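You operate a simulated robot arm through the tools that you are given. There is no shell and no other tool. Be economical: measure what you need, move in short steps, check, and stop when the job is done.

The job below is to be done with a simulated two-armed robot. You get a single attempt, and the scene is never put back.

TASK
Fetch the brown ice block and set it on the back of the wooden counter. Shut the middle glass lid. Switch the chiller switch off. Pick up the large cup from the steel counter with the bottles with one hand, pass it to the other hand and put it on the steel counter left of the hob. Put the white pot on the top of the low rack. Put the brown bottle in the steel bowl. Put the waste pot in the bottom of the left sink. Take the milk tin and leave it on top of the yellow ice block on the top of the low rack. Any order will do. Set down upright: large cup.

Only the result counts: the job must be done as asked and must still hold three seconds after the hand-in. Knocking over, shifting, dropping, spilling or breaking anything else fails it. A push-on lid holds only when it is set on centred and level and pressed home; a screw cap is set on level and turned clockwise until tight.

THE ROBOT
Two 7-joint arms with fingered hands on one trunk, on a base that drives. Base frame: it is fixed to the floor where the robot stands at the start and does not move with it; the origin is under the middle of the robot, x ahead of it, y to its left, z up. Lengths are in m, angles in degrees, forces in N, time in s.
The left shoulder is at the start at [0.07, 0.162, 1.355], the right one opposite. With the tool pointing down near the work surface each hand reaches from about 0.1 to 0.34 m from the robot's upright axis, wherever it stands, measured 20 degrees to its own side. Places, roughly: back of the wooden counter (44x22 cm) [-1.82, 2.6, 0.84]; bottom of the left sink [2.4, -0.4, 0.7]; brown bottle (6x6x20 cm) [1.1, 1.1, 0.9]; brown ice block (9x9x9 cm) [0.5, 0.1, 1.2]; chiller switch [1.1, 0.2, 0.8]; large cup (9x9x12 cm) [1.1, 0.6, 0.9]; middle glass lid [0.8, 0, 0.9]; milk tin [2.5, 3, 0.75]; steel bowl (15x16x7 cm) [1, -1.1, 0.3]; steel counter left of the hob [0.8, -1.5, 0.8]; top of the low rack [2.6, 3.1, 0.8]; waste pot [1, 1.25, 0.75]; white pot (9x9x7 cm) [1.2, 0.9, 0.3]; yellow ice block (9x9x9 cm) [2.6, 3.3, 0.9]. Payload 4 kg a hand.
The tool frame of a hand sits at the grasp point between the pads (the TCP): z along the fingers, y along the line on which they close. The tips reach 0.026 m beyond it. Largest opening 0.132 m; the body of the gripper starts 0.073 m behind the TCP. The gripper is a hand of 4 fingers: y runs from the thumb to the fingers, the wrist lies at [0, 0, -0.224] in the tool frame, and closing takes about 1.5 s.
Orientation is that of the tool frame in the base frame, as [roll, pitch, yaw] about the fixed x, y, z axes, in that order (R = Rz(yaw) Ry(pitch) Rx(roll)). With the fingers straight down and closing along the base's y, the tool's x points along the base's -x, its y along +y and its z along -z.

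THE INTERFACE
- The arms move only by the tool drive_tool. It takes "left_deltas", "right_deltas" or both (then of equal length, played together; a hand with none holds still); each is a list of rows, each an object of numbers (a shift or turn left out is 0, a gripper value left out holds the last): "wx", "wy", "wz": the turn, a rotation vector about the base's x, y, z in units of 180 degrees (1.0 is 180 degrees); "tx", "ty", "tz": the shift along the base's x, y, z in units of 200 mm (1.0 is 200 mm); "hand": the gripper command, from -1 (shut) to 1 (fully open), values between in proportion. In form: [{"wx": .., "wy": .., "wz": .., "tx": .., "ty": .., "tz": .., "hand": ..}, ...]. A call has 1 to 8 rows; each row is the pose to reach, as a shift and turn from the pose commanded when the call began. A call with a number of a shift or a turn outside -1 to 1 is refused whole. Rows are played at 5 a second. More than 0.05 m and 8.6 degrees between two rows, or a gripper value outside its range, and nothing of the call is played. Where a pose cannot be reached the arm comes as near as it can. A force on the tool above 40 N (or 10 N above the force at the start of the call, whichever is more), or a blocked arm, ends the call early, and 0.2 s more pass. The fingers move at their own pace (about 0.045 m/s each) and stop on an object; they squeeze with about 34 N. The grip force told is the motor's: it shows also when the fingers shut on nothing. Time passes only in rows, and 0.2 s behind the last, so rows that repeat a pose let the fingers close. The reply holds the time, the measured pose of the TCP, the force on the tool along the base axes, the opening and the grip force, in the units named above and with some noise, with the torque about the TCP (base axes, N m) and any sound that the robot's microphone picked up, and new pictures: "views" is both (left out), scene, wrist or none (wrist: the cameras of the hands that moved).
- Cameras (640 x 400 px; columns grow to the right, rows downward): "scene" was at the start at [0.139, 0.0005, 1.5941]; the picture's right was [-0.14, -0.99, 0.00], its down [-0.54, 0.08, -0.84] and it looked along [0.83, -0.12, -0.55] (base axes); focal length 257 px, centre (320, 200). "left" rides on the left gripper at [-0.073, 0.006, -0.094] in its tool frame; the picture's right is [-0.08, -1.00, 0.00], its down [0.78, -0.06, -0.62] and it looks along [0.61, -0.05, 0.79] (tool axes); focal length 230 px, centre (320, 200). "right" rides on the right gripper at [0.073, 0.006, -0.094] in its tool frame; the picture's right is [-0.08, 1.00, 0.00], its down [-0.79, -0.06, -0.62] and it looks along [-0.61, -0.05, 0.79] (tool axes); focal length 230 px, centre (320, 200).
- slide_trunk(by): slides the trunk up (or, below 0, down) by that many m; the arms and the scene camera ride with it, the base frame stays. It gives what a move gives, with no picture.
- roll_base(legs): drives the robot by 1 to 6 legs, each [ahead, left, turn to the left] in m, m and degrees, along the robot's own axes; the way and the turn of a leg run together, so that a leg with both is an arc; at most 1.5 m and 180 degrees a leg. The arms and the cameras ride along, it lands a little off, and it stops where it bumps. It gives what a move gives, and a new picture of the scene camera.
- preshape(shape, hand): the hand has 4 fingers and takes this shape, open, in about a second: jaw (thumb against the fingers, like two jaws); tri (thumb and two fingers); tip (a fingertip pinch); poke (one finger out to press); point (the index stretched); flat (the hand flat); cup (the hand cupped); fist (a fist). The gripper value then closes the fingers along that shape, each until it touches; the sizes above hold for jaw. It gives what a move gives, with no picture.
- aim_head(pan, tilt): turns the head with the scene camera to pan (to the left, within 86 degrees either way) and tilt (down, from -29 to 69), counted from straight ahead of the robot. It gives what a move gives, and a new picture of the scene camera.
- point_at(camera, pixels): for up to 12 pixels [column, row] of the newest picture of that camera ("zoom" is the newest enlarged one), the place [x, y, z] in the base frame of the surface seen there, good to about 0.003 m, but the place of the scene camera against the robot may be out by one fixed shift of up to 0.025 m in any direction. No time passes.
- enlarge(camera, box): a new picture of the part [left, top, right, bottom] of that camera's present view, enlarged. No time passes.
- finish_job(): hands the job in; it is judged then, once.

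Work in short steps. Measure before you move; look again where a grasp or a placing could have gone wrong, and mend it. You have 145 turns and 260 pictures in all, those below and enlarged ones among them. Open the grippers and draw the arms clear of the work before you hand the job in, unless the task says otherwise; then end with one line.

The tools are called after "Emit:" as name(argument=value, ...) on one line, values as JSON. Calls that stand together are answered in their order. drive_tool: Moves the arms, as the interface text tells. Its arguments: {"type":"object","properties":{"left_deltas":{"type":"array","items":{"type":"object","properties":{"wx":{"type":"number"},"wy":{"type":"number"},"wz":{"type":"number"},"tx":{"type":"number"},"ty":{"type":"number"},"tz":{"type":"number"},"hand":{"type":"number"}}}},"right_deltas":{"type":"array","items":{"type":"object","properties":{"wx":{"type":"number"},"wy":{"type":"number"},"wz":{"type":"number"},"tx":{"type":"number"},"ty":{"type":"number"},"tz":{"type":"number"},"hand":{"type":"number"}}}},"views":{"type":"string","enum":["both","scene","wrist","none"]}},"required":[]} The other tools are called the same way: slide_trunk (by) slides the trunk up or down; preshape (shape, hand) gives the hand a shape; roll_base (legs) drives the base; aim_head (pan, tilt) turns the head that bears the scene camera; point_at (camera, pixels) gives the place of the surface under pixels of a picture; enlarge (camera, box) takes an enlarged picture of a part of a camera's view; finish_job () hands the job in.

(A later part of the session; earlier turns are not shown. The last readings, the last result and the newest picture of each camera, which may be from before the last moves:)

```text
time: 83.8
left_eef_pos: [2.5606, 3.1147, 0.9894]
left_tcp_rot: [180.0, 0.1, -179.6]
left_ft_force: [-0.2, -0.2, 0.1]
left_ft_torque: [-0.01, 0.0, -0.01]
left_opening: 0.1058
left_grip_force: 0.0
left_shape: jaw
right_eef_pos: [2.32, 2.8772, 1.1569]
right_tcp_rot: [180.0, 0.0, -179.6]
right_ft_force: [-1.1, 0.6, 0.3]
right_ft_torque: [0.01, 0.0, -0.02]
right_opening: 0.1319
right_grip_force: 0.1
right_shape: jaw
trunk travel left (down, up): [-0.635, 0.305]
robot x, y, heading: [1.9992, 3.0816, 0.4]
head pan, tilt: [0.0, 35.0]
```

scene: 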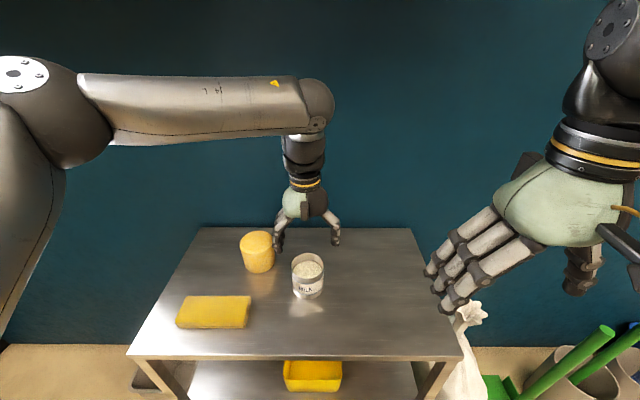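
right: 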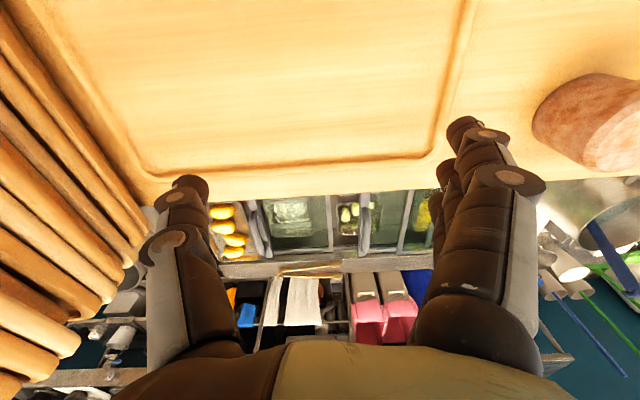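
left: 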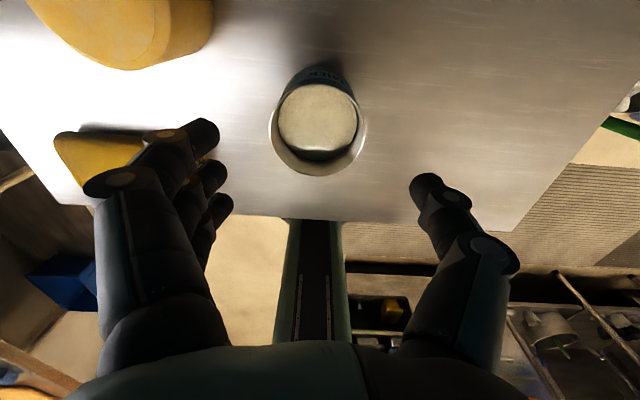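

Measure rim and block from here.

Emit:
point_at(camera="left", pixels=[[274, 125], [362, 125], [318, 173], [318, 76], [210, 30], [130, 68], [190, 55], [80, 40]])

```text
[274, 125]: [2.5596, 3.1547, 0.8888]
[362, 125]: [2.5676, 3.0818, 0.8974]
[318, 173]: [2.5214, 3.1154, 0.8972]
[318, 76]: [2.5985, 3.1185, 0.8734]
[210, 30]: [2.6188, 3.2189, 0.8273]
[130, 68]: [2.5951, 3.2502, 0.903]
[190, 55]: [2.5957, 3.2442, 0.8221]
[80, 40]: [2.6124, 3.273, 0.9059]
```

Tin centre (2.561, 3.118) — aligned. Lower to z≈0.868 and close.

Emit:
drive_tool(left_deltas=[{"tz": -0.2, "ty": 0.015}, {"tz": -0.4, "ty": 0.015}, {"tz": -0.52, "ty": 0.015}, {"tz": -0.6, "ty": 0.015}, {"tz": -0.6, "ty": 0.015}], views="wrist")

Emit:
drive_tool(left_deltas=[{"hand": -1}, {}, {}, {}, {}], views="none")

Emit:
drive_tool(left_deltas=[{"tz": 0.1}, {"tz": 0.25}, {"tz": 0.4}, {"tz": 0.55}, {"tz": 0.65}, {"tz": 0.65}], views="both")

```text
time: 85.0
left_eef_pos: [2.5605, 3.1173, 0.8692]
left_tcp_rot: [-179.9, 0.1, -179.7]
left_ft_force: [-1.1, -0.8, -0.7]
left_ft_torque: [0.0, 0.02, -0.02]
left_opening: 0.1059
left_grip_force: 0.0
left_shape: jaw
right_eef_pos: [2.3209, 2.8768, 1.1564]
right_tcp_rot: [-179.9, 0.0, -179.6]
right_ft_force: [-0.6, 0.6, 0.1]
right_ft_torque: [0.01, -0.03, -0.03]
right_opening: 0.1319
right_grip_force: 0.0
right_shape: jaw
trunk travel left (down, up): [-0.635, 0.305]
robot x, y, heading: [1.9999, 3.0844, 0.5]
head pan, tilt: [0.0, 35.0]
```

left: 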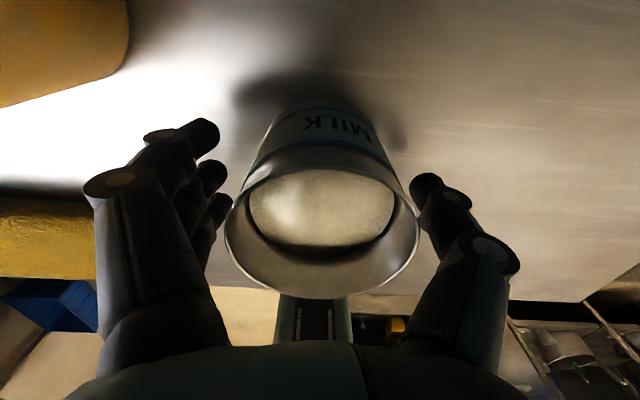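

```text
time: 86.2
left_eef_pos: [2.5613, 3.119, 0.871]
left_tcp_rot: [179.9, 0.1, -179.7]
left_ft_force: [0.7, -0.3, 0.2]
left_ft_torque: [0.04, 0.01, 0.0]
left_opening: 0.0646
left_grip_force: 34.0
left_shape: jaw
right_eef_pos: [2.3222, 2.8767, 1.1557]
right_tcp_rot: [-180.0, 0.0, -179.6]
right_ft_force: [0.4, -0.4, -0.6]
right_ft_torque: [-0.01, -0.03, 0.0]
right_opening: 0.1318
right_grip_force: 0.1
right_shape: jaw
trunk travel left (down, up): [-0.635, 0.305]
robot x, y, heading: [2.0021, 3.0859, 0.4]
head pan, tilt: [0.0, 35.0]
```

```text
time: 87.6
left_eef_pos: [2.5611, 3.1171, 0.9992]
left_tcp_rot: [-180.0, 0.1, -179.6]
left_ft_force: [0.4, 0.1, -3.6]
left_ft_torque: [0.0, 0.04, 0.03]
left_opening: 0.065
left_grip_force: 33.5
left_shape: jaw
right_eef_pos: [2.3216, 2.877, 1.1555]
right_tcp_rot: [179.9, 0.0, -179.7]
right_ft_force: [-0.3, 0.2, -0.6]
right_ft_torque: [-0.03, 0.02, 0.03]
right_opening: 0.132
right_grip_force: 0.1
right_shape: jaw
trunk travel left (down, up): [-0.635, 0.305]
robot x, y, heading: [2.0036, 3.0821, 0.6]
head pan, tilt: [0.0, 35.0]
```

scene: 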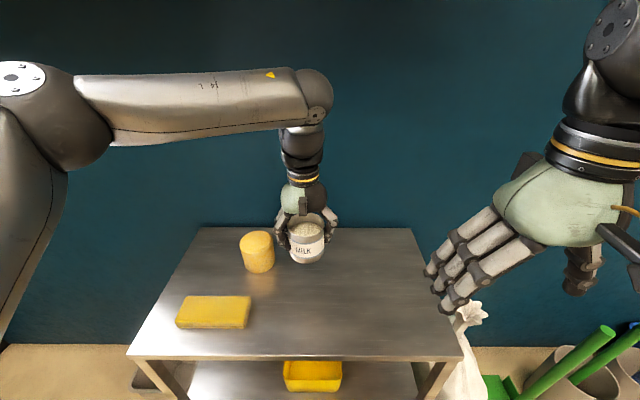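
left: 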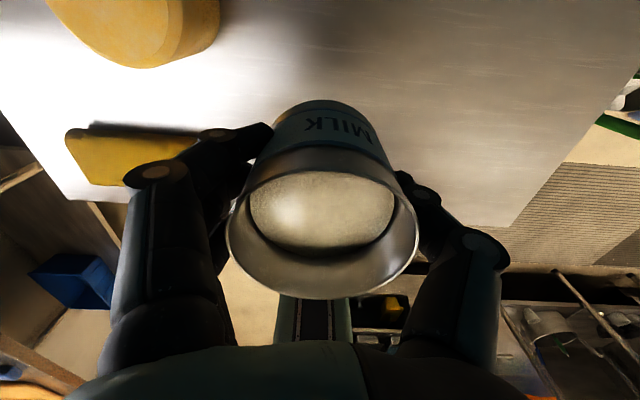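

Tin held. Get precise block top edge points from the wrist view.

Emit:
point_at(camera="left", pixels=[[140, 64], [110, 58], [80, 35], [165, 55], [180, 30], [184, 10], [60, 15], [55, 5]])

Emit:
point_at(camera="scene", pixels=[[258, 232], [242, 240], [272, 240], [258, 248], [243, 257], [273, 257], [307, 255]])

```text
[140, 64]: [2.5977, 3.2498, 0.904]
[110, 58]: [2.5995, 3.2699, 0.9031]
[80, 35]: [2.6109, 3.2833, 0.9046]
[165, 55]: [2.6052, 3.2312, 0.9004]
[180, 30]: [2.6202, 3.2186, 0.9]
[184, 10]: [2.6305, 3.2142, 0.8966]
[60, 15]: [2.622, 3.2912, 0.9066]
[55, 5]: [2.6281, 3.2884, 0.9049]
```

```text
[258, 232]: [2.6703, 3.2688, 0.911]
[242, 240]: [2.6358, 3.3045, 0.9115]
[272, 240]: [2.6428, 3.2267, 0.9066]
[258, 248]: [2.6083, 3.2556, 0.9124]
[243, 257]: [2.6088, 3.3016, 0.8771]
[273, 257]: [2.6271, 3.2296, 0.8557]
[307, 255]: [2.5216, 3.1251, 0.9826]
```

Block centre ≈(2.637, 3.254), top 0.905. Carry the tin over it at z≈1.0.

Emit:
drive_tool(left_deltas=[{"tz": 0.08, "tx": 0.06, "ty": 0.12}, {"tz": 0.08, "tx": 0.13, "ty": 0.24}, {"tz": 0.08, "tx": 0.2, "ty": 0.36}, {"tz": 0.08, "tx": 0.27, "ty": 0.48}, {"tz": 0.08, "tx": 0.33, "ty": 0.6}, {"tz": 0.08, "tx": 0.38, "ty": 0.685}, {"tz": 0.08, "tx": 0.38, "ty": 0.685}], views="both")

```text
time: 89.2
left_eef_pos: [2.6364, 3.2543, 1.015]
left_tcp_rot: [180.0, 0.2, -179.8]
left_ft_force: [-0.5, 0.1, -3.0]
left_ft_torque: [0.02, -0.03, 0.04]
left_opening: 0.0649
left_grip_force: 33.4
left_shape: jaw
right_eef_pos: [2.3208, 2.8756, 1.1553]
right_tcp_rot: [180.0, 0.0, -179.7]
right_ft_force: [0.5, -0.6, 0.1]
right_ft_torque: [-0.02, 0.01, 0.02]
right_opening: 0.132
right_grip_force: 0.1
right_shape: jaw
trunk travel left (down, up): [-0.635, 0.305]
robot x, y, heading: [2.0038, 3.0849, 0.2]
head pan, tilt: [0.0, 35.0]
```

scene: 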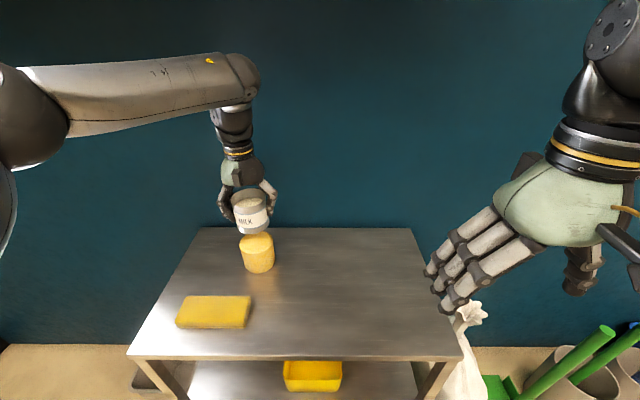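
left: 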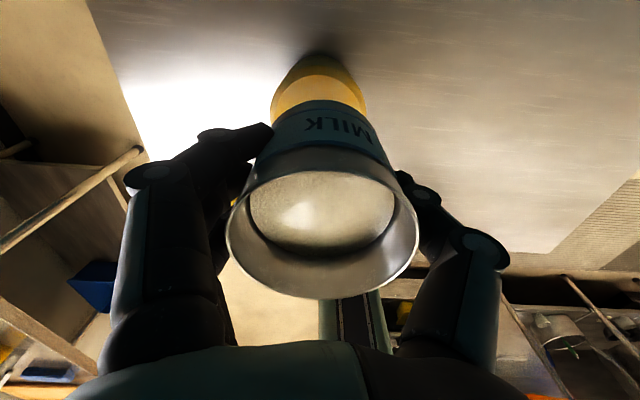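

Well aligned in the wrist view. Lower ~6 cm gently to contact.

Emit:
drive_tool(left_deltas=[{"tz": -0.12}, {"tz": -0.22}, {"tz": -0.26}, {"tz": -0.28}, {"tz": -0.3}, {"tz": -0.315}, {"tz": -0.325}], views="wrist")

```text
time: 90.8
left_eef_pos: [2.6373, 3.2554, 0.9542]
left_tcp_rot: [180.0, 0.4, -179.6]
left_ft_force: [2.2, 2.3, 14.8]
left_ft_torque: [0.11, -0.03, 0.0]
left_opening: 0.0647
left_grip_force: 34.6
left_shape: jaw
right_eef_pos: [2.3185, 2.875, 1.1571]
right_tcp_rot: [-180.0, 0.2, -179.5]
right_ft_force: [1.0, -0.4, -0.4]
right_ft_torque: [0.01, 0.02, 0.02]
right_opening: 0.1317
right_grip_force: 0.0
right_shape: jaw
trunk travel left (down, up): [-0.635, 0.305]
robot x, y, heading: [2.0023, 3.084, 0.3]
head pan, tilt: [0.0, 35.0]
```

left: 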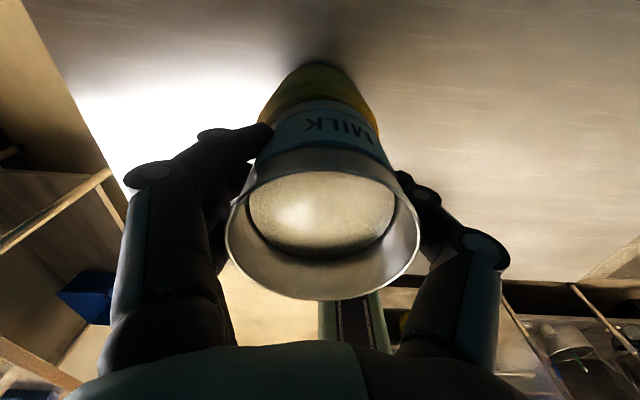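

Contact made. Release and rise straight up.

Emit:
drive_tool(left_deltas=[{"tz": 0.01, "hand": 0.6}, {"tz": 0.01}, {"tz": 0.01}, {"tz": 0.01}, {"tz": 0.01}], views="none")

Emit:
drive_tool(left_deltas=[{"tz": 0.15}, {"tz": 0.35}, {"tz": 0.55}, {"tz": 0.75}, {"tz": 0.9}, {"tz": 0.9}], views="both")

```text
time: 92.0
left_eef_pos: [2.637, 3.2544, 0.9525]
left_tcp_rot: [180.0, 0.2, -179.6]
left_ft_force: [-0.1, -0.2, -0.2]
left_ft_torque: [-0.04, 0.0, 0.02]
left_opening: 0.105
left_grip_force: 0.0
left_shape: jaw
right_eef_pos: [2.3207, 2.877, 1.1559]
right_tcp_rot: [-179.9, 0.0, -179.6]
right_ft_force: [1.0, 0.0, -0.6]
right_ft_torque: [-0.02, -0.03, -0.01]
right_opening: 0.1318
right_grip_force: 0.0
right_shape: jaw
trunk travel left (down, up): [-0.635, 0.305]
robot x, y, heading: [1.998, 3.0839, 0.2]
head pan, tilt: [0.0, 35.0]
```

```text
time: 93.4
left_eef_pos: [2.6369, 3.2555, 1.1322]
left_tcp_rot: [180.0, 0.1, -179.5]
left_ft_force: [0.5, 0.0, -1.0]
left_ft_torque: [0.01, 0.02, 0.02]
left_opening: 0.1053
left_grip_force: 0.0
left_shape: jaw
right_eef_pos: [2.322, 2.8775, 1.1555]
right_tcp_rot: [-180.0, 0.0, -179.7]
right_ft_force: [0.4, 0.6, 0.0]
right_ft_torque: [-0.01, -0.02, 0.0]
right_opening: 0.1318
right_grip_force: 0.1
right_shape: jaw
trunk travel left (down, up): [-0.635, 0.305]
robot x, y, heading: [2.0019, 3.0777, 0.2]
head pan, tilt: [0.0, 35.0]
```

scene: 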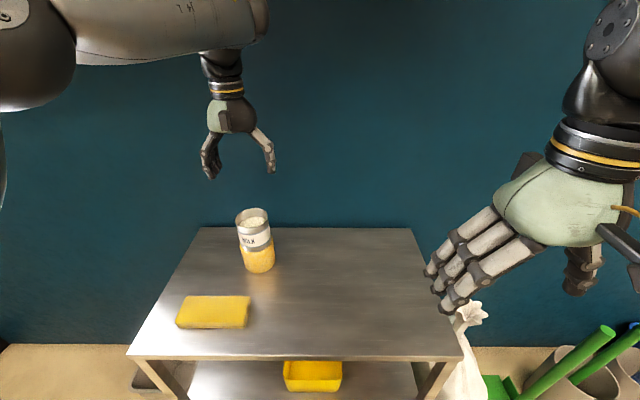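
left: 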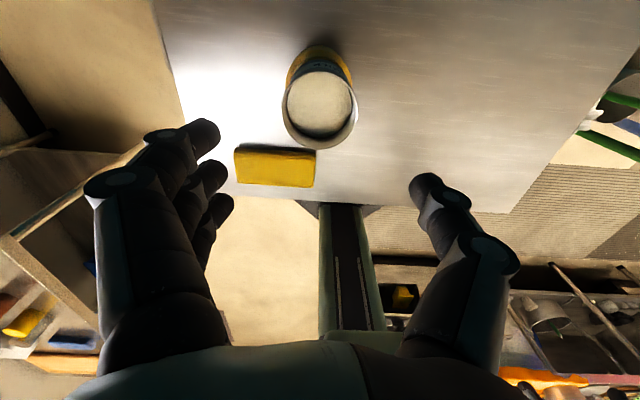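

Tin sits on the block. Retract the left hand, back away, and turn toward the kitchen aisle.

Emit:
drive_tool(left_deltas=[{"tx": -0.22}, {"tx": -0.44}, {"tx": -0.66}, {"tx": -0.88}, {"tx": -1.0}], views="none")

Emit:
roll_base(legs=[[-0.3, 0.1, 0], [0, 0, -90]])

Emit:
aim_head(pan=-40, tilt=35)

```text
time: 94.6
left_eef_pos: [2.4369, 3.2556, 1.1333]
left_tcp_rot: [180.0, 0.2, -179.6]
left_ft_force: [0.4, 0.6, -0.4]
left_ft_torque: [0.02, 0.0, -0.01]
left_opening: 0.1052
left_grip_force: 0.1
left_shape: jaw
right_eef_pos: [2.3199, 2.8766, 1.1559]
right_tcp_rot: [179.9, 0.0, -179.6]
right_ft_force: [0.4, 0.3, 0.8]
right_ft_torque: [0.02, 0.01, -0.02]
right_opening: 0.132
right_grip_force: 0.0
right_shape: jaw
trunk travel left (down, up): [-0.635, 0.305]
robot x, y, heading: [2.0011, 3.0836, 0.4]
head pan, tilt: [0.0, 35.0]
```

```text
time: 100.6
left_eef_pos: [1.8677, 2.7462, 1.134]
left_tcp_rot: [180.0, 0.1, 89.4]
left_ft_force: [-0.4, 0.0, 1.0]
left_ft_torque: [0.01, 0.0, 0.0]
left_opening: 0.1053
left_grip_force: 0.0
left_shape: jaw
right_eef_pos: [1.4915, 2.8671, 1.1551]
right_tcp_rot: [-180.0, -0.1, 89.6]
right_ft_force: [0.0, -1.1, 0.0]
right_ft_torque: [0.02, 0.01, 0.0]
right_opening: 0.1318
right_grip_force: 0.0
right_shape: jaw
trunk travel left (down, up): [-0.635, 0.305]
robot x, y, heading: [1.7027, 3.1824, -90.5]
head pan, tilt: [0.0, 35.0]
```

scene: 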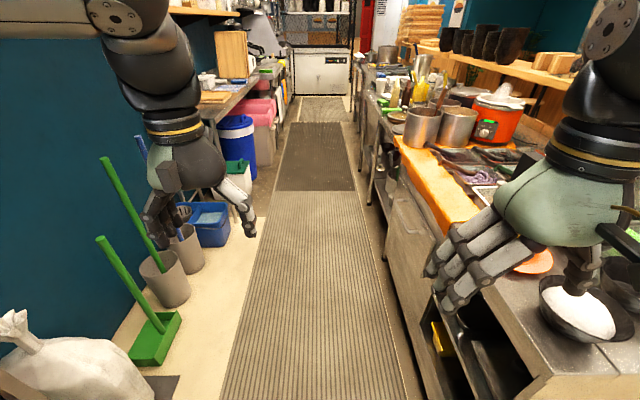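

```text
time: 101.7
left_eef_pos: [1.8675, 2.7459, 1.1341]
left_tcp_rot: [180.0, 0.0, 89.5]
left_ft_force: [-0.5, 0.4, -0.6]
left_ft_torque: [0.0, 0.02, -0.01]
left_opening: 0.1053
left_grip_force: 0.0
left_shape: jaw
right_eef_pos: [1.4908, 2.8678, 1.1553]
right_tcp_rot: [-180.0, 0.0, 89.5]
right_ft_force: [0.5, -0.5, 0.5]
right_ft_torque: [0.01, -0.01, -0.02]
right_opening: 0.1318
right_grip_force: 0.0
right_shape: jaw
trunk travel left (down, up): [-0.635, 0.305]
robot x, y, heading: [1.7029, 3.1801, -90.5]
head pan, tilt: [-40.0, 35.0]
```

scene: 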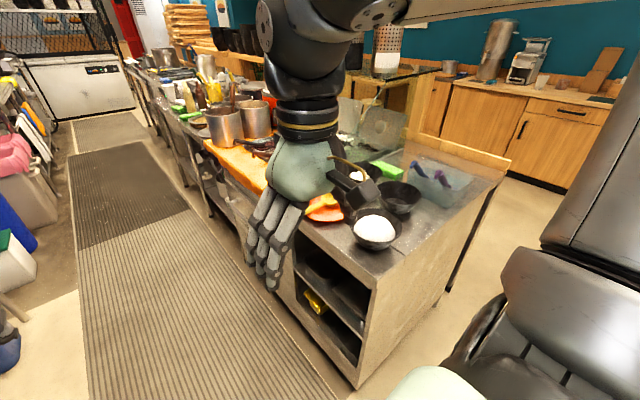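

I need the aisle edges; aim forward and measure.

Emit:
aim_head(pan=0, tilt=25)

Emit:
enlarge(camera="scene", box=[330, 20, 560, 164])

Emit:
point_at(camera="scene", pixels=[[400, 210], [380, 160], [365, 135], [420, 245], [250, 230], [255, 200], [270, 150], [285, 130], [350, 115], [230, 290]])

```text
time: 102.7
left_eef_pos: [1.867, 2.7458, 1.1333]
left_tcp_rot: [-180.0, 0.0, 89.4]
left_ft_force: [-0.1, -1.2, -0.3]
left_ft_torque: [0.0, 0.02, -0.01]
left_opening: 0.1056
left_grip_force: 0.1
left_shape: jaw
right_eef_pos: [1.4915, 2.8678, 1.1569]
right_tcp_rot: [-180.0, 0.0, 89.4]
right_ft_force: [-0.2, -0.6, -0.3]
right_ft_torque: [0.0, -0.03, 0.01]
right_opening: 0.1317
right_grip_force: 0.0
right_shape: jaw
trunk travel left (down, up): [-0.635, 0.305]
robot x, y, heading: [1.7025, 3.1796, -90.6]
head pan, tilt: [0.0, 25.0]
```

scene: 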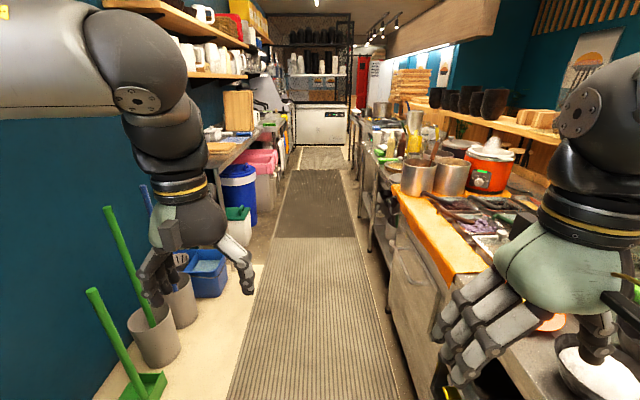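

```text
2.78 times, centred on (445, 92) of scene
```

zoom: 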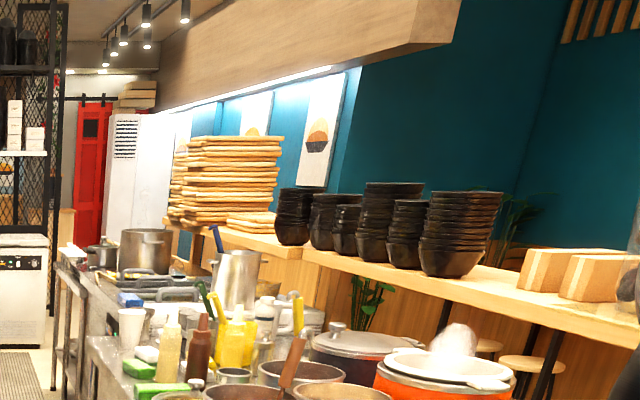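

```text
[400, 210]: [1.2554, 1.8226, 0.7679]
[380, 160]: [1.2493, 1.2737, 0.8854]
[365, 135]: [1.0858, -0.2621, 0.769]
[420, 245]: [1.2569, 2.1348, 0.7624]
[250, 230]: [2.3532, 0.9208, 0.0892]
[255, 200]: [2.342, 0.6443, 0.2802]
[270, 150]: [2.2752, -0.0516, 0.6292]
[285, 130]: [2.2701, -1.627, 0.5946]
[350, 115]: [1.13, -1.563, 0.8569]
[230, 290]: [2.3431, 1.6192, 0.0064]
```

Aisle spans x≈1.25–2.2. Raise the trunk and drive down to y≈1.0, then face the bottle counter.

Emit:
slide_trunk(by=0.2)

Emit:
roll_base(legs=[[1.1, 0.1, 0], [1.1, 0.02, 0], [0, 0, -90]])

Emit:
aim_head(pan=0, tilt=45)

```text
time: 104.9
left_eef_pos: [1.8673, 2.7452, 1.334]
left_tcp_rot: [-180.0, 0.1, 89.4]
left_ft_force: [0.7, 0.9, 0.6]
left_ft_torque: [0.0, 0.01, -0.01]
left_opening: 0.1054
left_grip_force: 0.0
left_shape: jaw
right_eef_pos: [1.4916, 2.8675, 1.3562]
right_tcp_rot: [-180.0, 0.1, 89.5]
right_ft_force: [0.2, 0.6, 0.4]
right_ft_torque: [-0.01, 0.01, 0.01]
right_opening: 0.1316
right_grip_force: 0.0
right_shape: jaw
trunk travel left (down, up): [-0.835, 0.105]
robot x, y, heading: [1.702, 3.1828, -90.5]
head pan, tilt: [0.0, 25.0]
```

```text
time: 119.6
left_eef_pos: [1.3625, 0.8173, 1.3334]
left_tcp_rot: [-179.9, 0.1, -0.4]
left_ft_force: [0.4, -0.6, -0.3]
left_ft_torque: [0.0, 0.01, -0.01]
left_opening: 0.1052
left_grip_force: 0.0
left_shape: jaw
right_eef_pos: [1.4824, 1.1919, 1.3568]
right_tcp_rot: [-179.9, 0.0, -0.3]
right_ft_force: [0.0, -0.1, 0.2]
right_ft_torque: [0.02, 0.05, 0.01]
right_opening: 0.1318
right_grip_force: 0.1
right_shape: jaw
trunk travel left (down, up): [-0.835, 0.105]
robot x, y, heading: [1.798, 0.9836, 179.5]
head pan, tilt: [0.0, 25.0]
```

scene: 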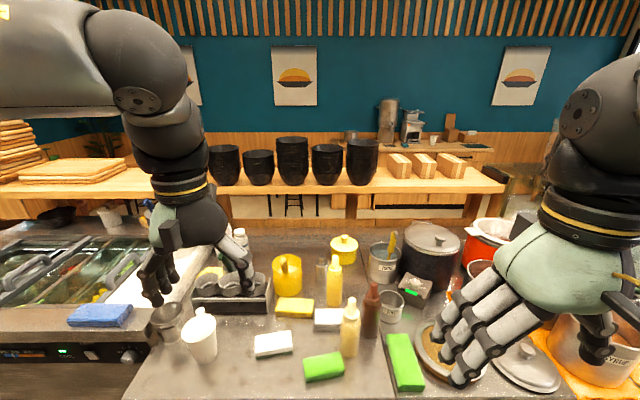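

```text
time: 120.4
left_eef_pos: [1.3614, 0.8169, 1.3337]
left_tcp_rot: [-180.0, 0.1, -0.5]
left_ft_force: [0.3, -0.1, -0.1]
left_ft_torque: [-0.05, 0.0, -0.01]
left_opening: 0.1052
left_grip_force: 0.1
left_shape: jaw
right_eef_pos: [1.4827, 1.1919, 1.3555]
right_tcp_rot: [-180.0, 0.0, -0.4]
right_ft_force: [-1.1, -0.2, -0.2]
right_ft_torque: [-0.02, -0.01, 0.02]
right_opening: 0.1316
right_grip_force: 0.0
right_shape: jaw
trunk travel left (down, up): [-0.835, 0.105]
robot x, y, heading: [1.7983, 0.9815, 179.6]
head pan, tilt: [0.0, 45.0]
```

scene: 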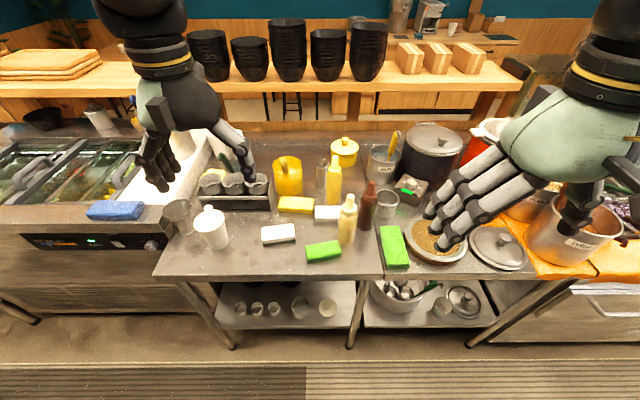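

Let me enlarge the counter and chiller area.

Emit:
enlarge(camera="scene", box=[150, 120, 470, 320])

Emit:
point_at(camera="scene", pixels=[[367, 190], [367, 225], [347, 205], [387, 205], [383, 155], [380, 170], [210, 220], [212, 245], [300, 308], [328, 308], [270, 310], [255, 310]])

```text
2.00 times, centred on (310, 220) of scene
```

zoom: 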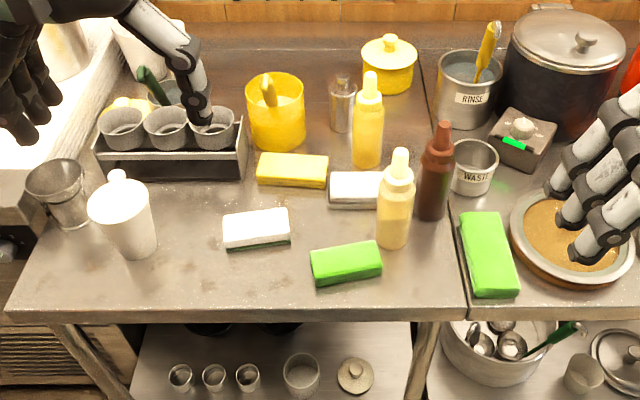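

```text
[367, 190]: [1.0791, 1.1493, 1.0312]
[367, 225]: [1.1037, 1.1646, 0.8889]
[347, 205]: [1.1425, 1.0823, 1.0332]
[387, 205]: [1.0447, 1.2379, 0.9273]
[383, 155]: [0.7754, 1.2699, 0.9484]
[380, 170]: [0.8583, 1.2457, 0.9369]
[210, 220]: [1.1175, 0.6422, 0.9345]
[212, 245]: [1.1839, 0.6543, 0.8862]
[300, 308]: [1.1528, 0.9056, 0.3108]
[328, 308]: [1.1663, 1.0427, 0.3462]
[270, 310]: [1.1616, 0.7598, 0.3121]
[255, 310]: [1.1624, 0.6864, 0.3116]
```

Waste pot (zoom 473,165), brown bottle (436,170), large cup (122,215), white pot on lower shelf (302,375). I drive closer, hands high.

Emit:
roll_base(legs=[[0.2, -0.08, 0]])

Emit:
drive_tool(right_deltas=[{"tx": -0.2, "ty": -0.05}, {"tx": -0.4, "ty": -0.05}, {"tx": -0.4, "ty": -0.05, "tz": -0.2}, {"tx": -0.4, "ty": -0.05, "tz": -0.4}, {"tx": -0.4, "ty": -0.05, "tz": -0.4}], left_deltas=[{"tx": 0.2}, {"tx": 0.2}, {"tx": 0.2}, {"tx": 0.2}, {"tx": 0.2}], views="both")

```text
time: 122.1
left_eef_pos: [1.1689, 0.898, 1.3343]
left_tcp_rot: [-180.0, 0.3, -0.5]
left_ft_force: [-0.1, -0.4, 0.8]
left_ft_torque: [0.01, 0.03, -0.04]
left_opening: 0.105
left_grip_force: 0.0
left_shape: jaw
right_eef_pos: [1.2886, 1.2714, 1.3572]
right_tcp_rot: [-180.0, 0.2, -0.3]
right_ft_force: [1.3, 0.9, 0.1]
right_ft_torque: [-0.02, 0.05, -0.04]
right_opening: 0.1318
right_grip_force: 0.1
right_shape: jaw
trunk travel left (down, up): [-0.835, 0.105]
robot x, y, heading: [1.5994, 1.0671, 179.7]
head pan, tilt: [0.0, 45.0]
```

scene: 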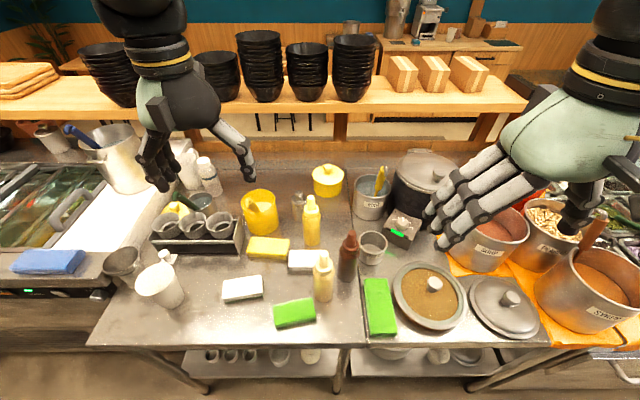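

```text
time: 123.3
left_eef_pos: [1.2053, 0.8968, 1.3341]
left_tcp_rot: [180.0, 0.1, -0.4]
left_ft_force: [-0.7, -0.2, -0.1]
left_ft_torque: [0.04, 0.03, 0.0]
left_opening: 0.1053
left_grip_force: 0.0
left_shape: jaw
right_eef_pos: [1.2044, 1.264, 1.2767]
right_tcp_rot: [-180.0, 0.0, -0.2]
right_ft_force: [-1.0, 0.3, -0.6]
right_ft_torque: [-0.01, -0.01, 0.05]
right_opening: 0.1318
right_grip_force: 0.0
right_shape: jaw
trunk travel left (down, up): [-0.835, 0.105]
robot x, y, heading: [1.6019, 1.0701, 179.5]
head pan, tilt: [0.0, 45.0]
```

scene: 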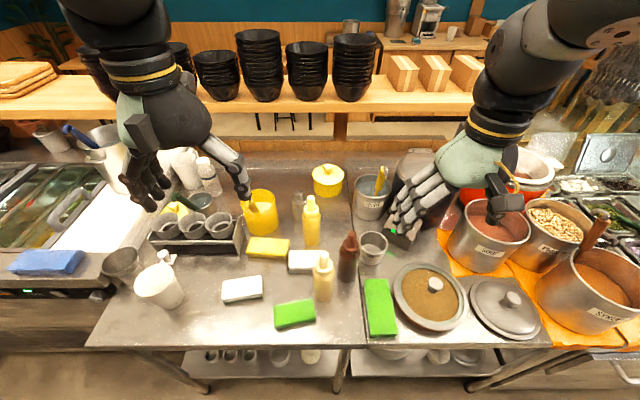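
right: 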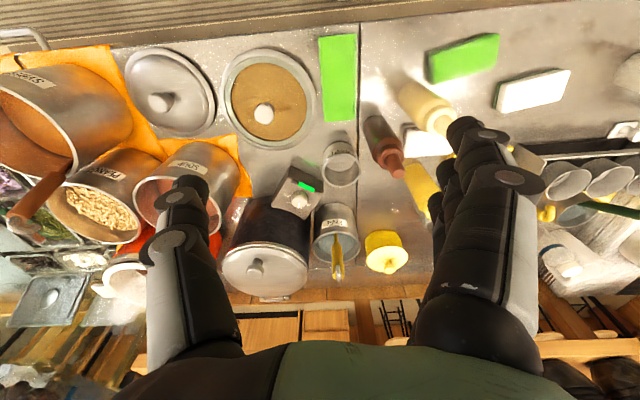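
left: 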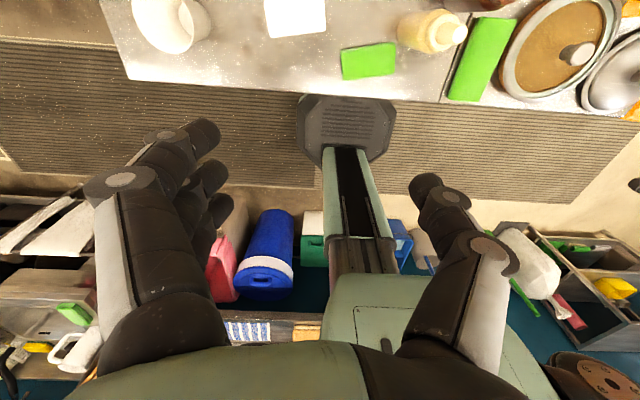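

Waste pot in right view at (340,163). Measure rims there, and the brown bottle and neighbours.

Emit:
point_at(camera="right", pixels=[[322, 163], [357, 163], [340, 183], [340, 145], [395, 165], [385, 140], [376, 118], [440, 120], [400, 90], [424, 190], [385, 255], [303, 198]])

Emit:
enlarge(camera="right", box=[250, 60, 490, 210])

```text
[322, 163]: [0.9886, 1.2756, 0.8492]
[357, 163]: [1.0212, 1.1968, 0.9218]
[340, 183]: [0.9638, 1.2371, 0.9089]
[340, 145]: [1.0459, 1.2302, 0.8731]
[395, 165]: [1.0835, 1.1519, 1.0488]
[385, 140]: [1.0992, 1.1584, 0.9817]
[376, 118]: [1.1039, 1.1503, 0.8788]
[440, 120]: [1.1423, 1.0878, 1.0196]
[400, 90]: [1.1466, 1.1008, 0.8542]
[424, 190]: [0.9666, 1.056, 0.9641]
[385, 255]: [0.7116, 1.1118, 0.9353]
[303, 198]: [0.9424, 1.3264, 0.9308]
```

```text
2.67 times, centred on (370, 135) of right
```

zoom: 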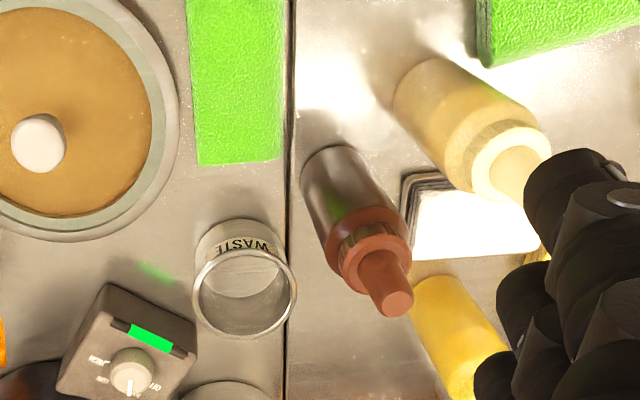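

Check the knob box corners and rinse pot for finger clearance.

Emit:
point_at(camera="zoom", pixels=[[110, 287], [194, 318], [192, 345], [243, 334], [294, 290], [196, 290], [225, 387], [300, 300], [160, 270], [200, 170], [350, 165], [243, 290]])

```text
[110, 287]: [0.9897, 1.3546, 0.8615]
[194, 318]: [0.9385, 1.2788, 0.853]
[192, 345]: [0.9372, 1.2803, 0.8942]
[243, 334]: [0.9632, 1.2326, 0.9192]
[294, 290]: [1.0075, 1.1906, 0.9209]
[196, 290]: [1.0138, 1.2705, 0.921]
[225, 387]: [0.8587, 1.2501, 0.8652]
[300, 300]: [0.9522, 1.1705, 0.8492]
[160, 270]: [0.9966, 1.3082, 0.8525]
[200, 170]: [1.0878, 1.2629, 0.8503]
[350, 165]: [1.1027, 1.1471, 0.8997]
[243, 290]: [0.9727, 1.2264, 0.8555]
```

Clearances fine without rotation: pot centre (1.003, 1.2305). Lower the trunk, set opening, move over the pot.

Emit:
slide_trunk(by=-0.15)

Emit:
drive_tool(right_deltas=[{"tx": -0.24, "ty": -0.04, "hand": 0.6}, {"tx": -0.48, "ty": -0.08}, {"tx": -0.72, "ty": -0.12}, {"tx": -0.96, "ty": -0.165}, {"tx": -1.0, "ty": -0.165}, {"tx": -1.0, "ty": -0.165, "tz": -0.2}, {"tx": -1.0, "ty": -0.165, "tz": -0.4}, {"tx": -1.0, "ty": -0.165, "tz": -0.4}], views="both")

```text
time: 125.0
left_eef_pos: [1.2061, 0.8975, 1.1842]
left_tcp_rot: [-180.0, 0.2, -0.4]
left_ft_force: [0.2, -0.1, 0.3]
left_ft_torque: [-0.01, 0.01, -0.02]
left_opening: 0.1054
left_grip_force: 0.0
left_shape: jaw
right_eef_pos: [1.2046, 1.2637, 1.1274]
right_tcp_rot: [179.9, -0.1, -0.3]
right_ft_force: [-0.5, -0.4, -1.3]
right_ft_torque: [0.0, 0.01, 0.01]
right_opening: 0.1321
right_grip_force: 0.1
right_shape: jaw
trunk travel left (down, up): [-0.685, 0.255]
robot x, y, heading: [1.6042, 1.0624, 179.6]
head pan, tilt: [0.0, 45.0]
```

```text
time: 126.8
left_eef_pos: [1.2064, 0.8981, 1.185]
left_tcp_rot: [-180.0, 0.2, -0.4]
left_ft_force: [1.0, -0.4, 0.1]
left_ft_torque: [0.01, 0.03, -0.01]
left_opening: 0.1055
left_grip_force: 0.1
left_shape: jaw
right_eef_pos: [1.0483, 1.2696, 1.0329]
right_tcp_rot: [179.6, 0.3, -0.4]
right_ft_force: [0.4, 0.8, -0.1]
right_ft_torque: [0.01, 0.0, -0.02]
right_opening: 0.1057
right_grip_force: 0.0
right_shape: jaw
right hand out of reach, approached as far as the arm can: row 2, 3, 4, 5, 6, 7, 8
trunk travel left (down, up): [-0.685, 0.255]
robot x, y, heading: [1.5973, 1.0643, 179.5]
head pan, tilt: [0.0, 45.0]
```

scene: 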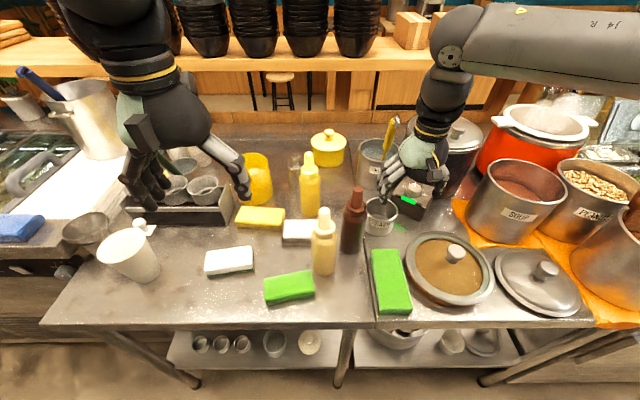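
right: 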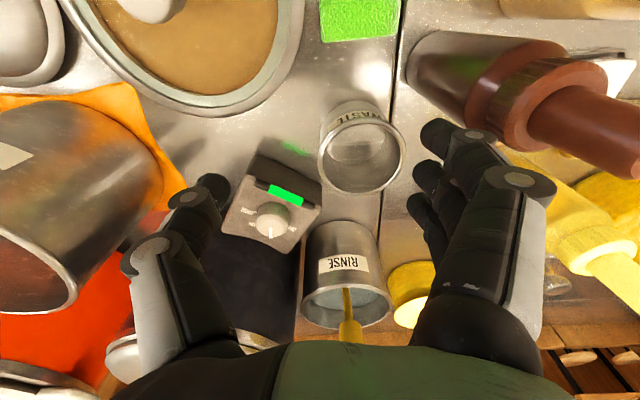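

Approach stalled at (1.048, 1.27). Retry from here with a lower, smaller move.

Emit:
drive_tool(right_deltas=[{"tx": -0.05, "ty": -0.07, "tz": -0.05}, {"tx": -0.12, "ty": -0.14, "tz": -0.1}, {"tx": -0.22, "ty": -0.2, "tz": -0.1}, {"tx": -0.22, "ty": -0.2, "tz": -0.1}], views="wrist")

```text
time: 127.8
left_eef_pos: [1.2055, 0.8984, 1.1845]
left_tcp_rot: [-179.9, 0.2, -0.4]
left_ft_force: [-1.4, 0.1, 0.0]
left_ft_torque: [0.01, 0.0, 0.01]
left_opening: 0.1056
left_grip_force: 0.0
left_shape: jaw
right_eef_pos: [1.0455, 1.2654, 1.0089]
right_tcp_rot: [179.8, 0.1, -0.2]
right_ft_force: [-0.3, 0.5, -0.6]
right_ft_torque: [-0.02, 0.0, -0.01]
right_opening: 0.1056
right_grip_force: 0.1
right_shape: jaw
right hand out of reach, approached as far as the arm can: row 1, 2, 3, 4
trunk travel left (down, up): [-0.685, 0.255]
robot x, y, heading: [1.6036, 1.063, 179.6]
head pan, tilt: [0.0, 45.0]
```

right: 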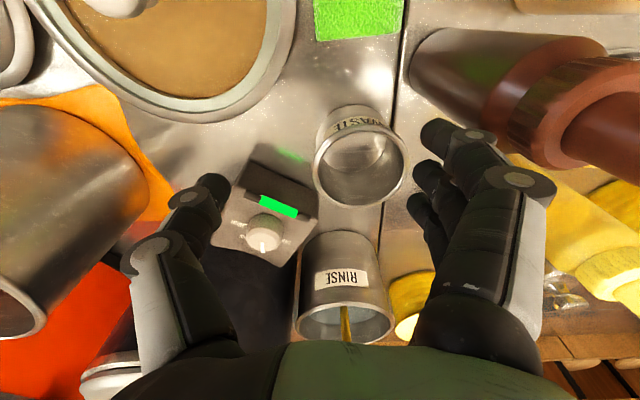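

I'll shift the base instead; check table front edge first.

Emit:
point_at(camera="scene", pixels=[[200, 326], [300, 325], [450, 322], [380, 202], [350, 188]])

Emit:
roll_base(legs=[[0.05, 0.035, 0]])

```text
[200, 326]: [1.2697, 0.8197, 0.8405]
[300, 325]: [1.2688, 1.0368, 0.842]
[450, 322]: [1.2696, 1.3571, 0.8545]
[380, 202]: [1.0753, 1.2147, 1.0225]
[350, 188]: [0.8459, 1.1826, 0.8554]
```

```text
time: 128.8
left_eef_pos: [1.1587, 0.8656, 1.1846]
left_tcp_rot: [179.9, 0.3, -0.5]
left_ft_force: [-0.2, 0.2, 0.0]
left_ft_torque: [-0.01, 0.01, 0.0]
left_opening: 0.1055
left_grip_force: 0.1
left_shape: jaw
right_eef_pos: [0.998, 1.2335, 1.0098]
right_tcp_rot: [179.6, 0.4, -0.4]
right_ft_force: [-0.1, 0.7, 0.2]
right_ft_torque: [0.0, 0.02, 0.0]
right_opening: 0.1057
right_grip_force: 0.1
right_shape: jaw
trunk travel left (down, up): [-0.685, 0.255]
robot x, y, heading: [1.5525, 1.0328, 179.6]
head pan, tilt: [0.0, 45.0]
```

scene: 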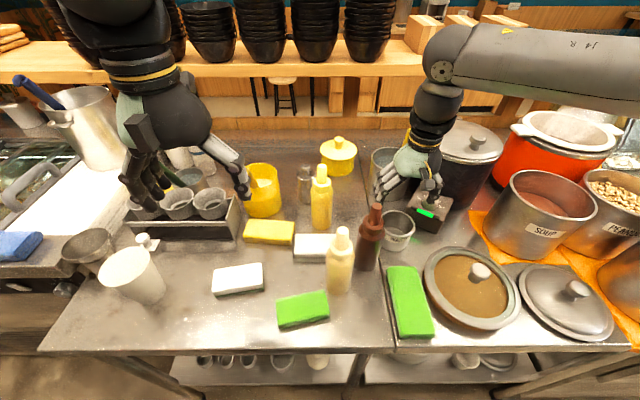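

TCP is now (0.998, 1.2335). Check the wrist view, then lower using the trunk.

Emit:
enlarge(camera="right", box=[160, 50, 560, 300])

Emit:
point_at(camera="zoom", pixels=[[258, 185], [392, 175], [322, 240], [270, 225], [385, 215]])

```text
1.60 times, centred on (360, 175) of right
```

zoom: 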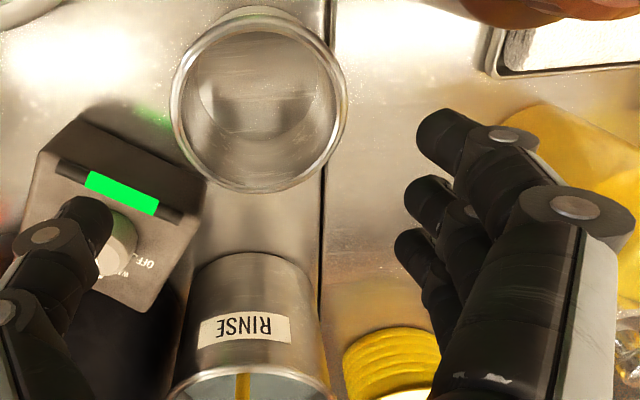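

```text
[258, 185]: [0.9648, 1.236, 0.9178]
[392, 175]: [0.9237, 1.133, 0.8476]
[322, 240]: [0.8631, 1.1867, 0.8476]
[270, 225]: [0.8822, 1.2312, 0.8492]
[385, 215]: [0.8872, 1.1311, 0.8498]
```

Alignment is within ~7 mm. Lower by trunk 0.105 m.

Emit:
slide_trunk(by=-0.1)

Emit:
enlarge(camera="right", box=[100, 20, 580, 320])

```text
time: 130.1
left_eef_pos: [1.156, 0.8652, 1.0835]
left_tcp_rot: [-180.0, 0.1, -0.5]
left_ft_force: [-0.5, -0.2, 0.7]
left_ft_torque: [0.04, 0.01, 0.0]
left_opening: 0.1053
left_grip_force: 0.0
left_shape: jaw
right_eef_pos: [0.9954, 1.2323, 0.9098]
right_tcp_rot: [179.8, 0.2, -0.4]
right_ft_force: [-0.1, 0.7, 0.0]
right_ft_torque: [0.04, -0.02, 0.03]
right_opening: 0.106
right_grip_force: 0.1
right_shape: jaw
trunk travel left (down, up): [-0.585, 0.355]
robot x, y, heading: [1.553, 1.0312, 179.6]
head pan, tilt: [0.0, 45.0]
```

```text
1.33 times, centred on (340, 170) of right
```

zoom: 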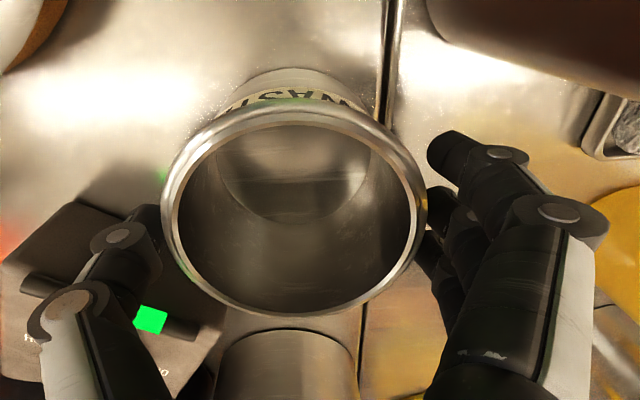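

Pot between thumb and fingers; no contact. Close, then raise by the trunk.

Emit:
drive_tool(right_deltas=[{"hand": -1}, {}, {}, {}, {}, {}], views="wrist")

Emit:
slide_trunk(by=0.25)

Emit:
enlarge(camera="right", box=[0, 0, 640, 400])

```text
time: 131.5
left_eef_pos: [1.1557, 0.865, 1.0841]
left_tcp_rot: [180.0, 0.2, -0.5]
left_ft_force: [-0.6, 0.2, 0.9]
left_ft_torque: [0.01, -0.01, 0.0]
left_opening: 0.1057
left_grip_force: 0.0
left_shape: jaw
right_eef_pos: [0.9956, 1.2326, 0.9088]
right_tcp_rot: [179.9, 0.2, -0.5]
right_ft_force: [-0.2, -0.9, -0.1]
right_ft_torque: [-0.05, 0.04, -0.01]
right_opening: 0.0691
right_grip_force: 34.4
right_shape: jaw
trunk travel left (down, up): [-0.585, 0.355]
robot x, y, heading: [1.5524, 1.0314, 179.6]
head pan, tilt: [0.0, 45.0]
```

right: 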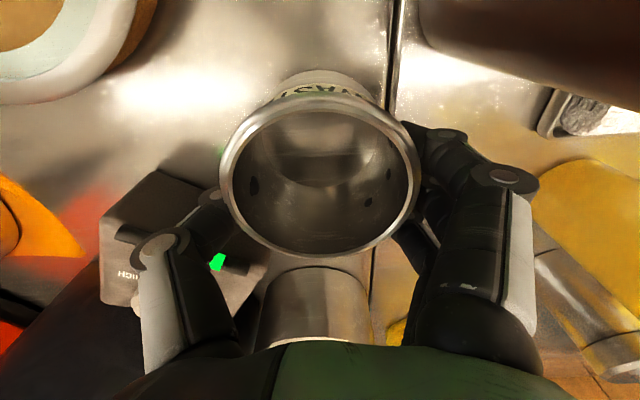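

```text
time: 134.1
left_eef_pos: [1.1541, 0.8648, 1.3344]
left_tcp_rot: [180.0, 0.2, -0.4]
left_ft_force: [-0.2, 0.4, -0.3]
left_ft_torque: [-0.02, 0.01, 0.01]
left_opening: 0.1053
left_grip_force: 0.0
left_shape: jaw
right_eef_pos: [0.9964, 1.2329, 1.1585]
right_tcp_rot: [179.8, 0.1, -0.3]
right_ft_force: [-0.2, -0.6, -1.7]
right_ft_torque: [0.0, 0.01, 0.0]
right_opening: 0.0685
right_grip_force: 33.8
right_shape: jaw
trunk travel left (down, up): [-0.835, 0.105]
robot x, y, heading: [1.5489, 1.0298, 179.6]
head pan, tilt: [0.0, 45.0]
```

```text
1.00 times, centred on (320, 200) of right (not enlarged: the box is as wide or as high as the picture)
```

zoom: 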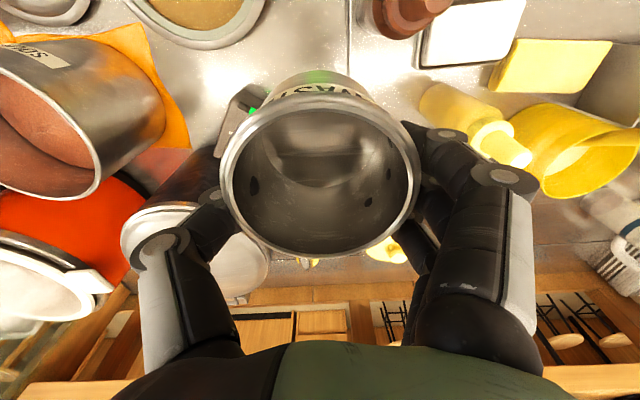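

Pot held. Draw the right hand back and up a bit over its safe zone.

Emit:
drive_tool(right_deltas=[{"tz": 0.2}, {"tx": 0.2, "tz": 0.3}, {"tx": 0.4, "tz": 0.4}, {"tx": 0.6, "tz": 0.45}, {"tx": 0.8, "tz": 0.45}, {"tx": 1.0, "tz": 0.45}, {"tx": 1.0, "tz": 0.45}], views="none")

Emit:
roll_base(legs=[[0, -0.2, 0]])

```text
time: 135.7
left_eef_pos: [1.1548, 0.864, 1.334]
left_tcp_rot: [179.9, 0.1, -0.5]
left_ft_force: [-0.7, 0.1, 0.5]
left_ft_torque: [0.0, -0.03, -0.03]
left_opening: 0.1055
left_grip_force: 0.1
left_shape: jaw
right_eef_pos: [1.1942, 1.2309, 1.2488]
right_tcp_rot: [179.7, 0.2, -0.4]
right_ft_force: [-0.3, 0.0, -2.6]
right_ft_torque: [0.0, 0.01, 0.0]
right_opening: 0.0685
right_grip_force: 34.1
right_shape: jaw
right hand out of reach, approached as far as the arm can: row 1
trunk travel left (down, up): [-0.835, 0.105]
robot x, y, heading: [1.5494, 1.0331, 179.8]
head pan, tilt: [0.0, 45.0]
```

```text
time: 137.3
left_eef_pos: [1.1581, 1.0568, 1.335]
left_tcp_rot: [-179.9, 0.3, -0.4]
left_ft_force: [-0.4, 0.0, 0.3]
left_ft_torque: [-0.03, 0.01, -0.01]
left_opening: 0.1055
left_grip_force: 0.0
left_shape: jaw
right_eef_pos: [1.1962, 1.4246, 1.2502]
right_tcp_rot: [179.9, 0.2, -0.3]
right_ft_force: [-0.2, -0.7, -2.2]
right_ft_torque: [0.03, 0.02, -0.01]
right_opening: 0.0688
right_grip_force: 34.5
right_shape: jaw
trunk travel left (down, up): [-0.835, 0.105]
robot x, y, heading: [1.5543, 1.2295, 179.4]
head pan, tilt: [0.0, 45.0]
```

scene: 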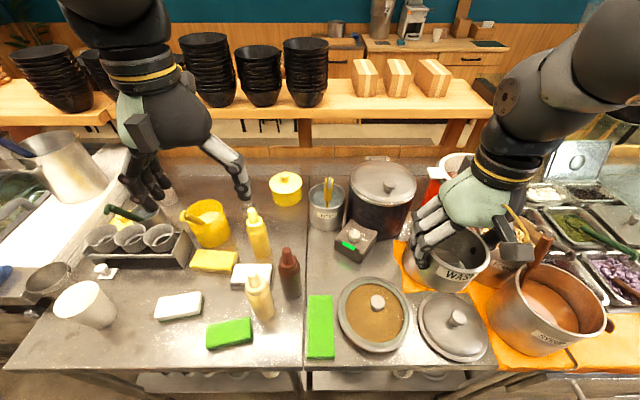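

Now the left hand to above the brown bottle, turned −45° so the fingers clear the yellow bottle.

Emit:
drive_tool(left_deltas=[{"tx": -0.06, "ty": 0.07, "tz": -0.08, "wz": -0.04}, {"tx": -0.12, "ty": 0.14, "tz": -0.16, "wz": -0.08}, {"tx": -0.18, "ty": 0.21, "tz": -0.24, "wz": -0.12}, {"tx": -0.24, "ty": 0.28, "tz": -0.32, "wz": -0.16}, {"tx": -0.3, "ty": 0.35, "tz": -0.4, "wz": -0.2}, {"tx": -0.36, "ty": 0.42, "tz": -0.48, "wz": -0.24}, {"tx": -0.4, "ty": 0.475, "tz": -0.55, "wz": -0.25}, {"tx": -0.4, "ty": 0.475, "tz": -0.6, "wz": -0.25}], views="both")

```text
time: 139.1
left_eef_pos: [1.0777, 1.1558, 1.2145]
left_tcp_rot: [-180.0, 0.2, -45.5]
left_ft_force: [-0.2, -1.1, 0.5]
left_ft_torque: [0.01, 0.01, -0.03]
left_opening: 0.1054
left_grip_force: 0.1
left_shape: jaw
right_eef_pos: [1.1975, 1.4283, 1.2494]
right_tcp_rot: [179.9, 0.3, -0.4]
right_ft_force: [0.8, -0.3, -1.2]
right_ft_torque: [0.02, 0.01, -0.01]
right_opening: 0.0687
right_grip_force: 33.9
right_shape: jaw
trunk travel left (down, up): [-0.835, 0.105]
robot x, y, heading: [1.5555, 1.2282, 179.7]
head pan, tilt: [0.0, 45.0]
```

scene: 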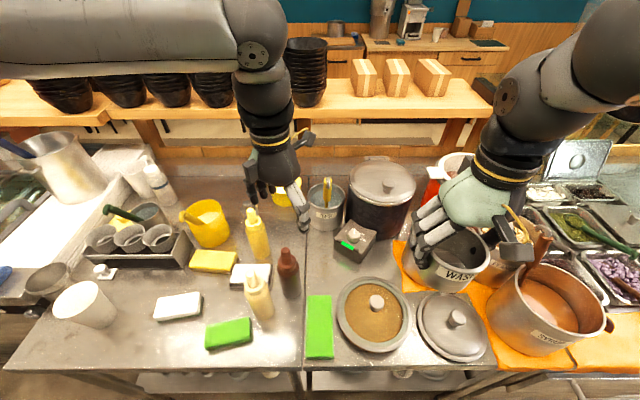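
left: 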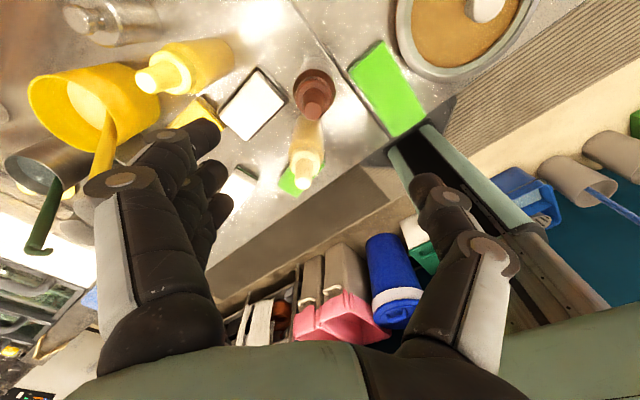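

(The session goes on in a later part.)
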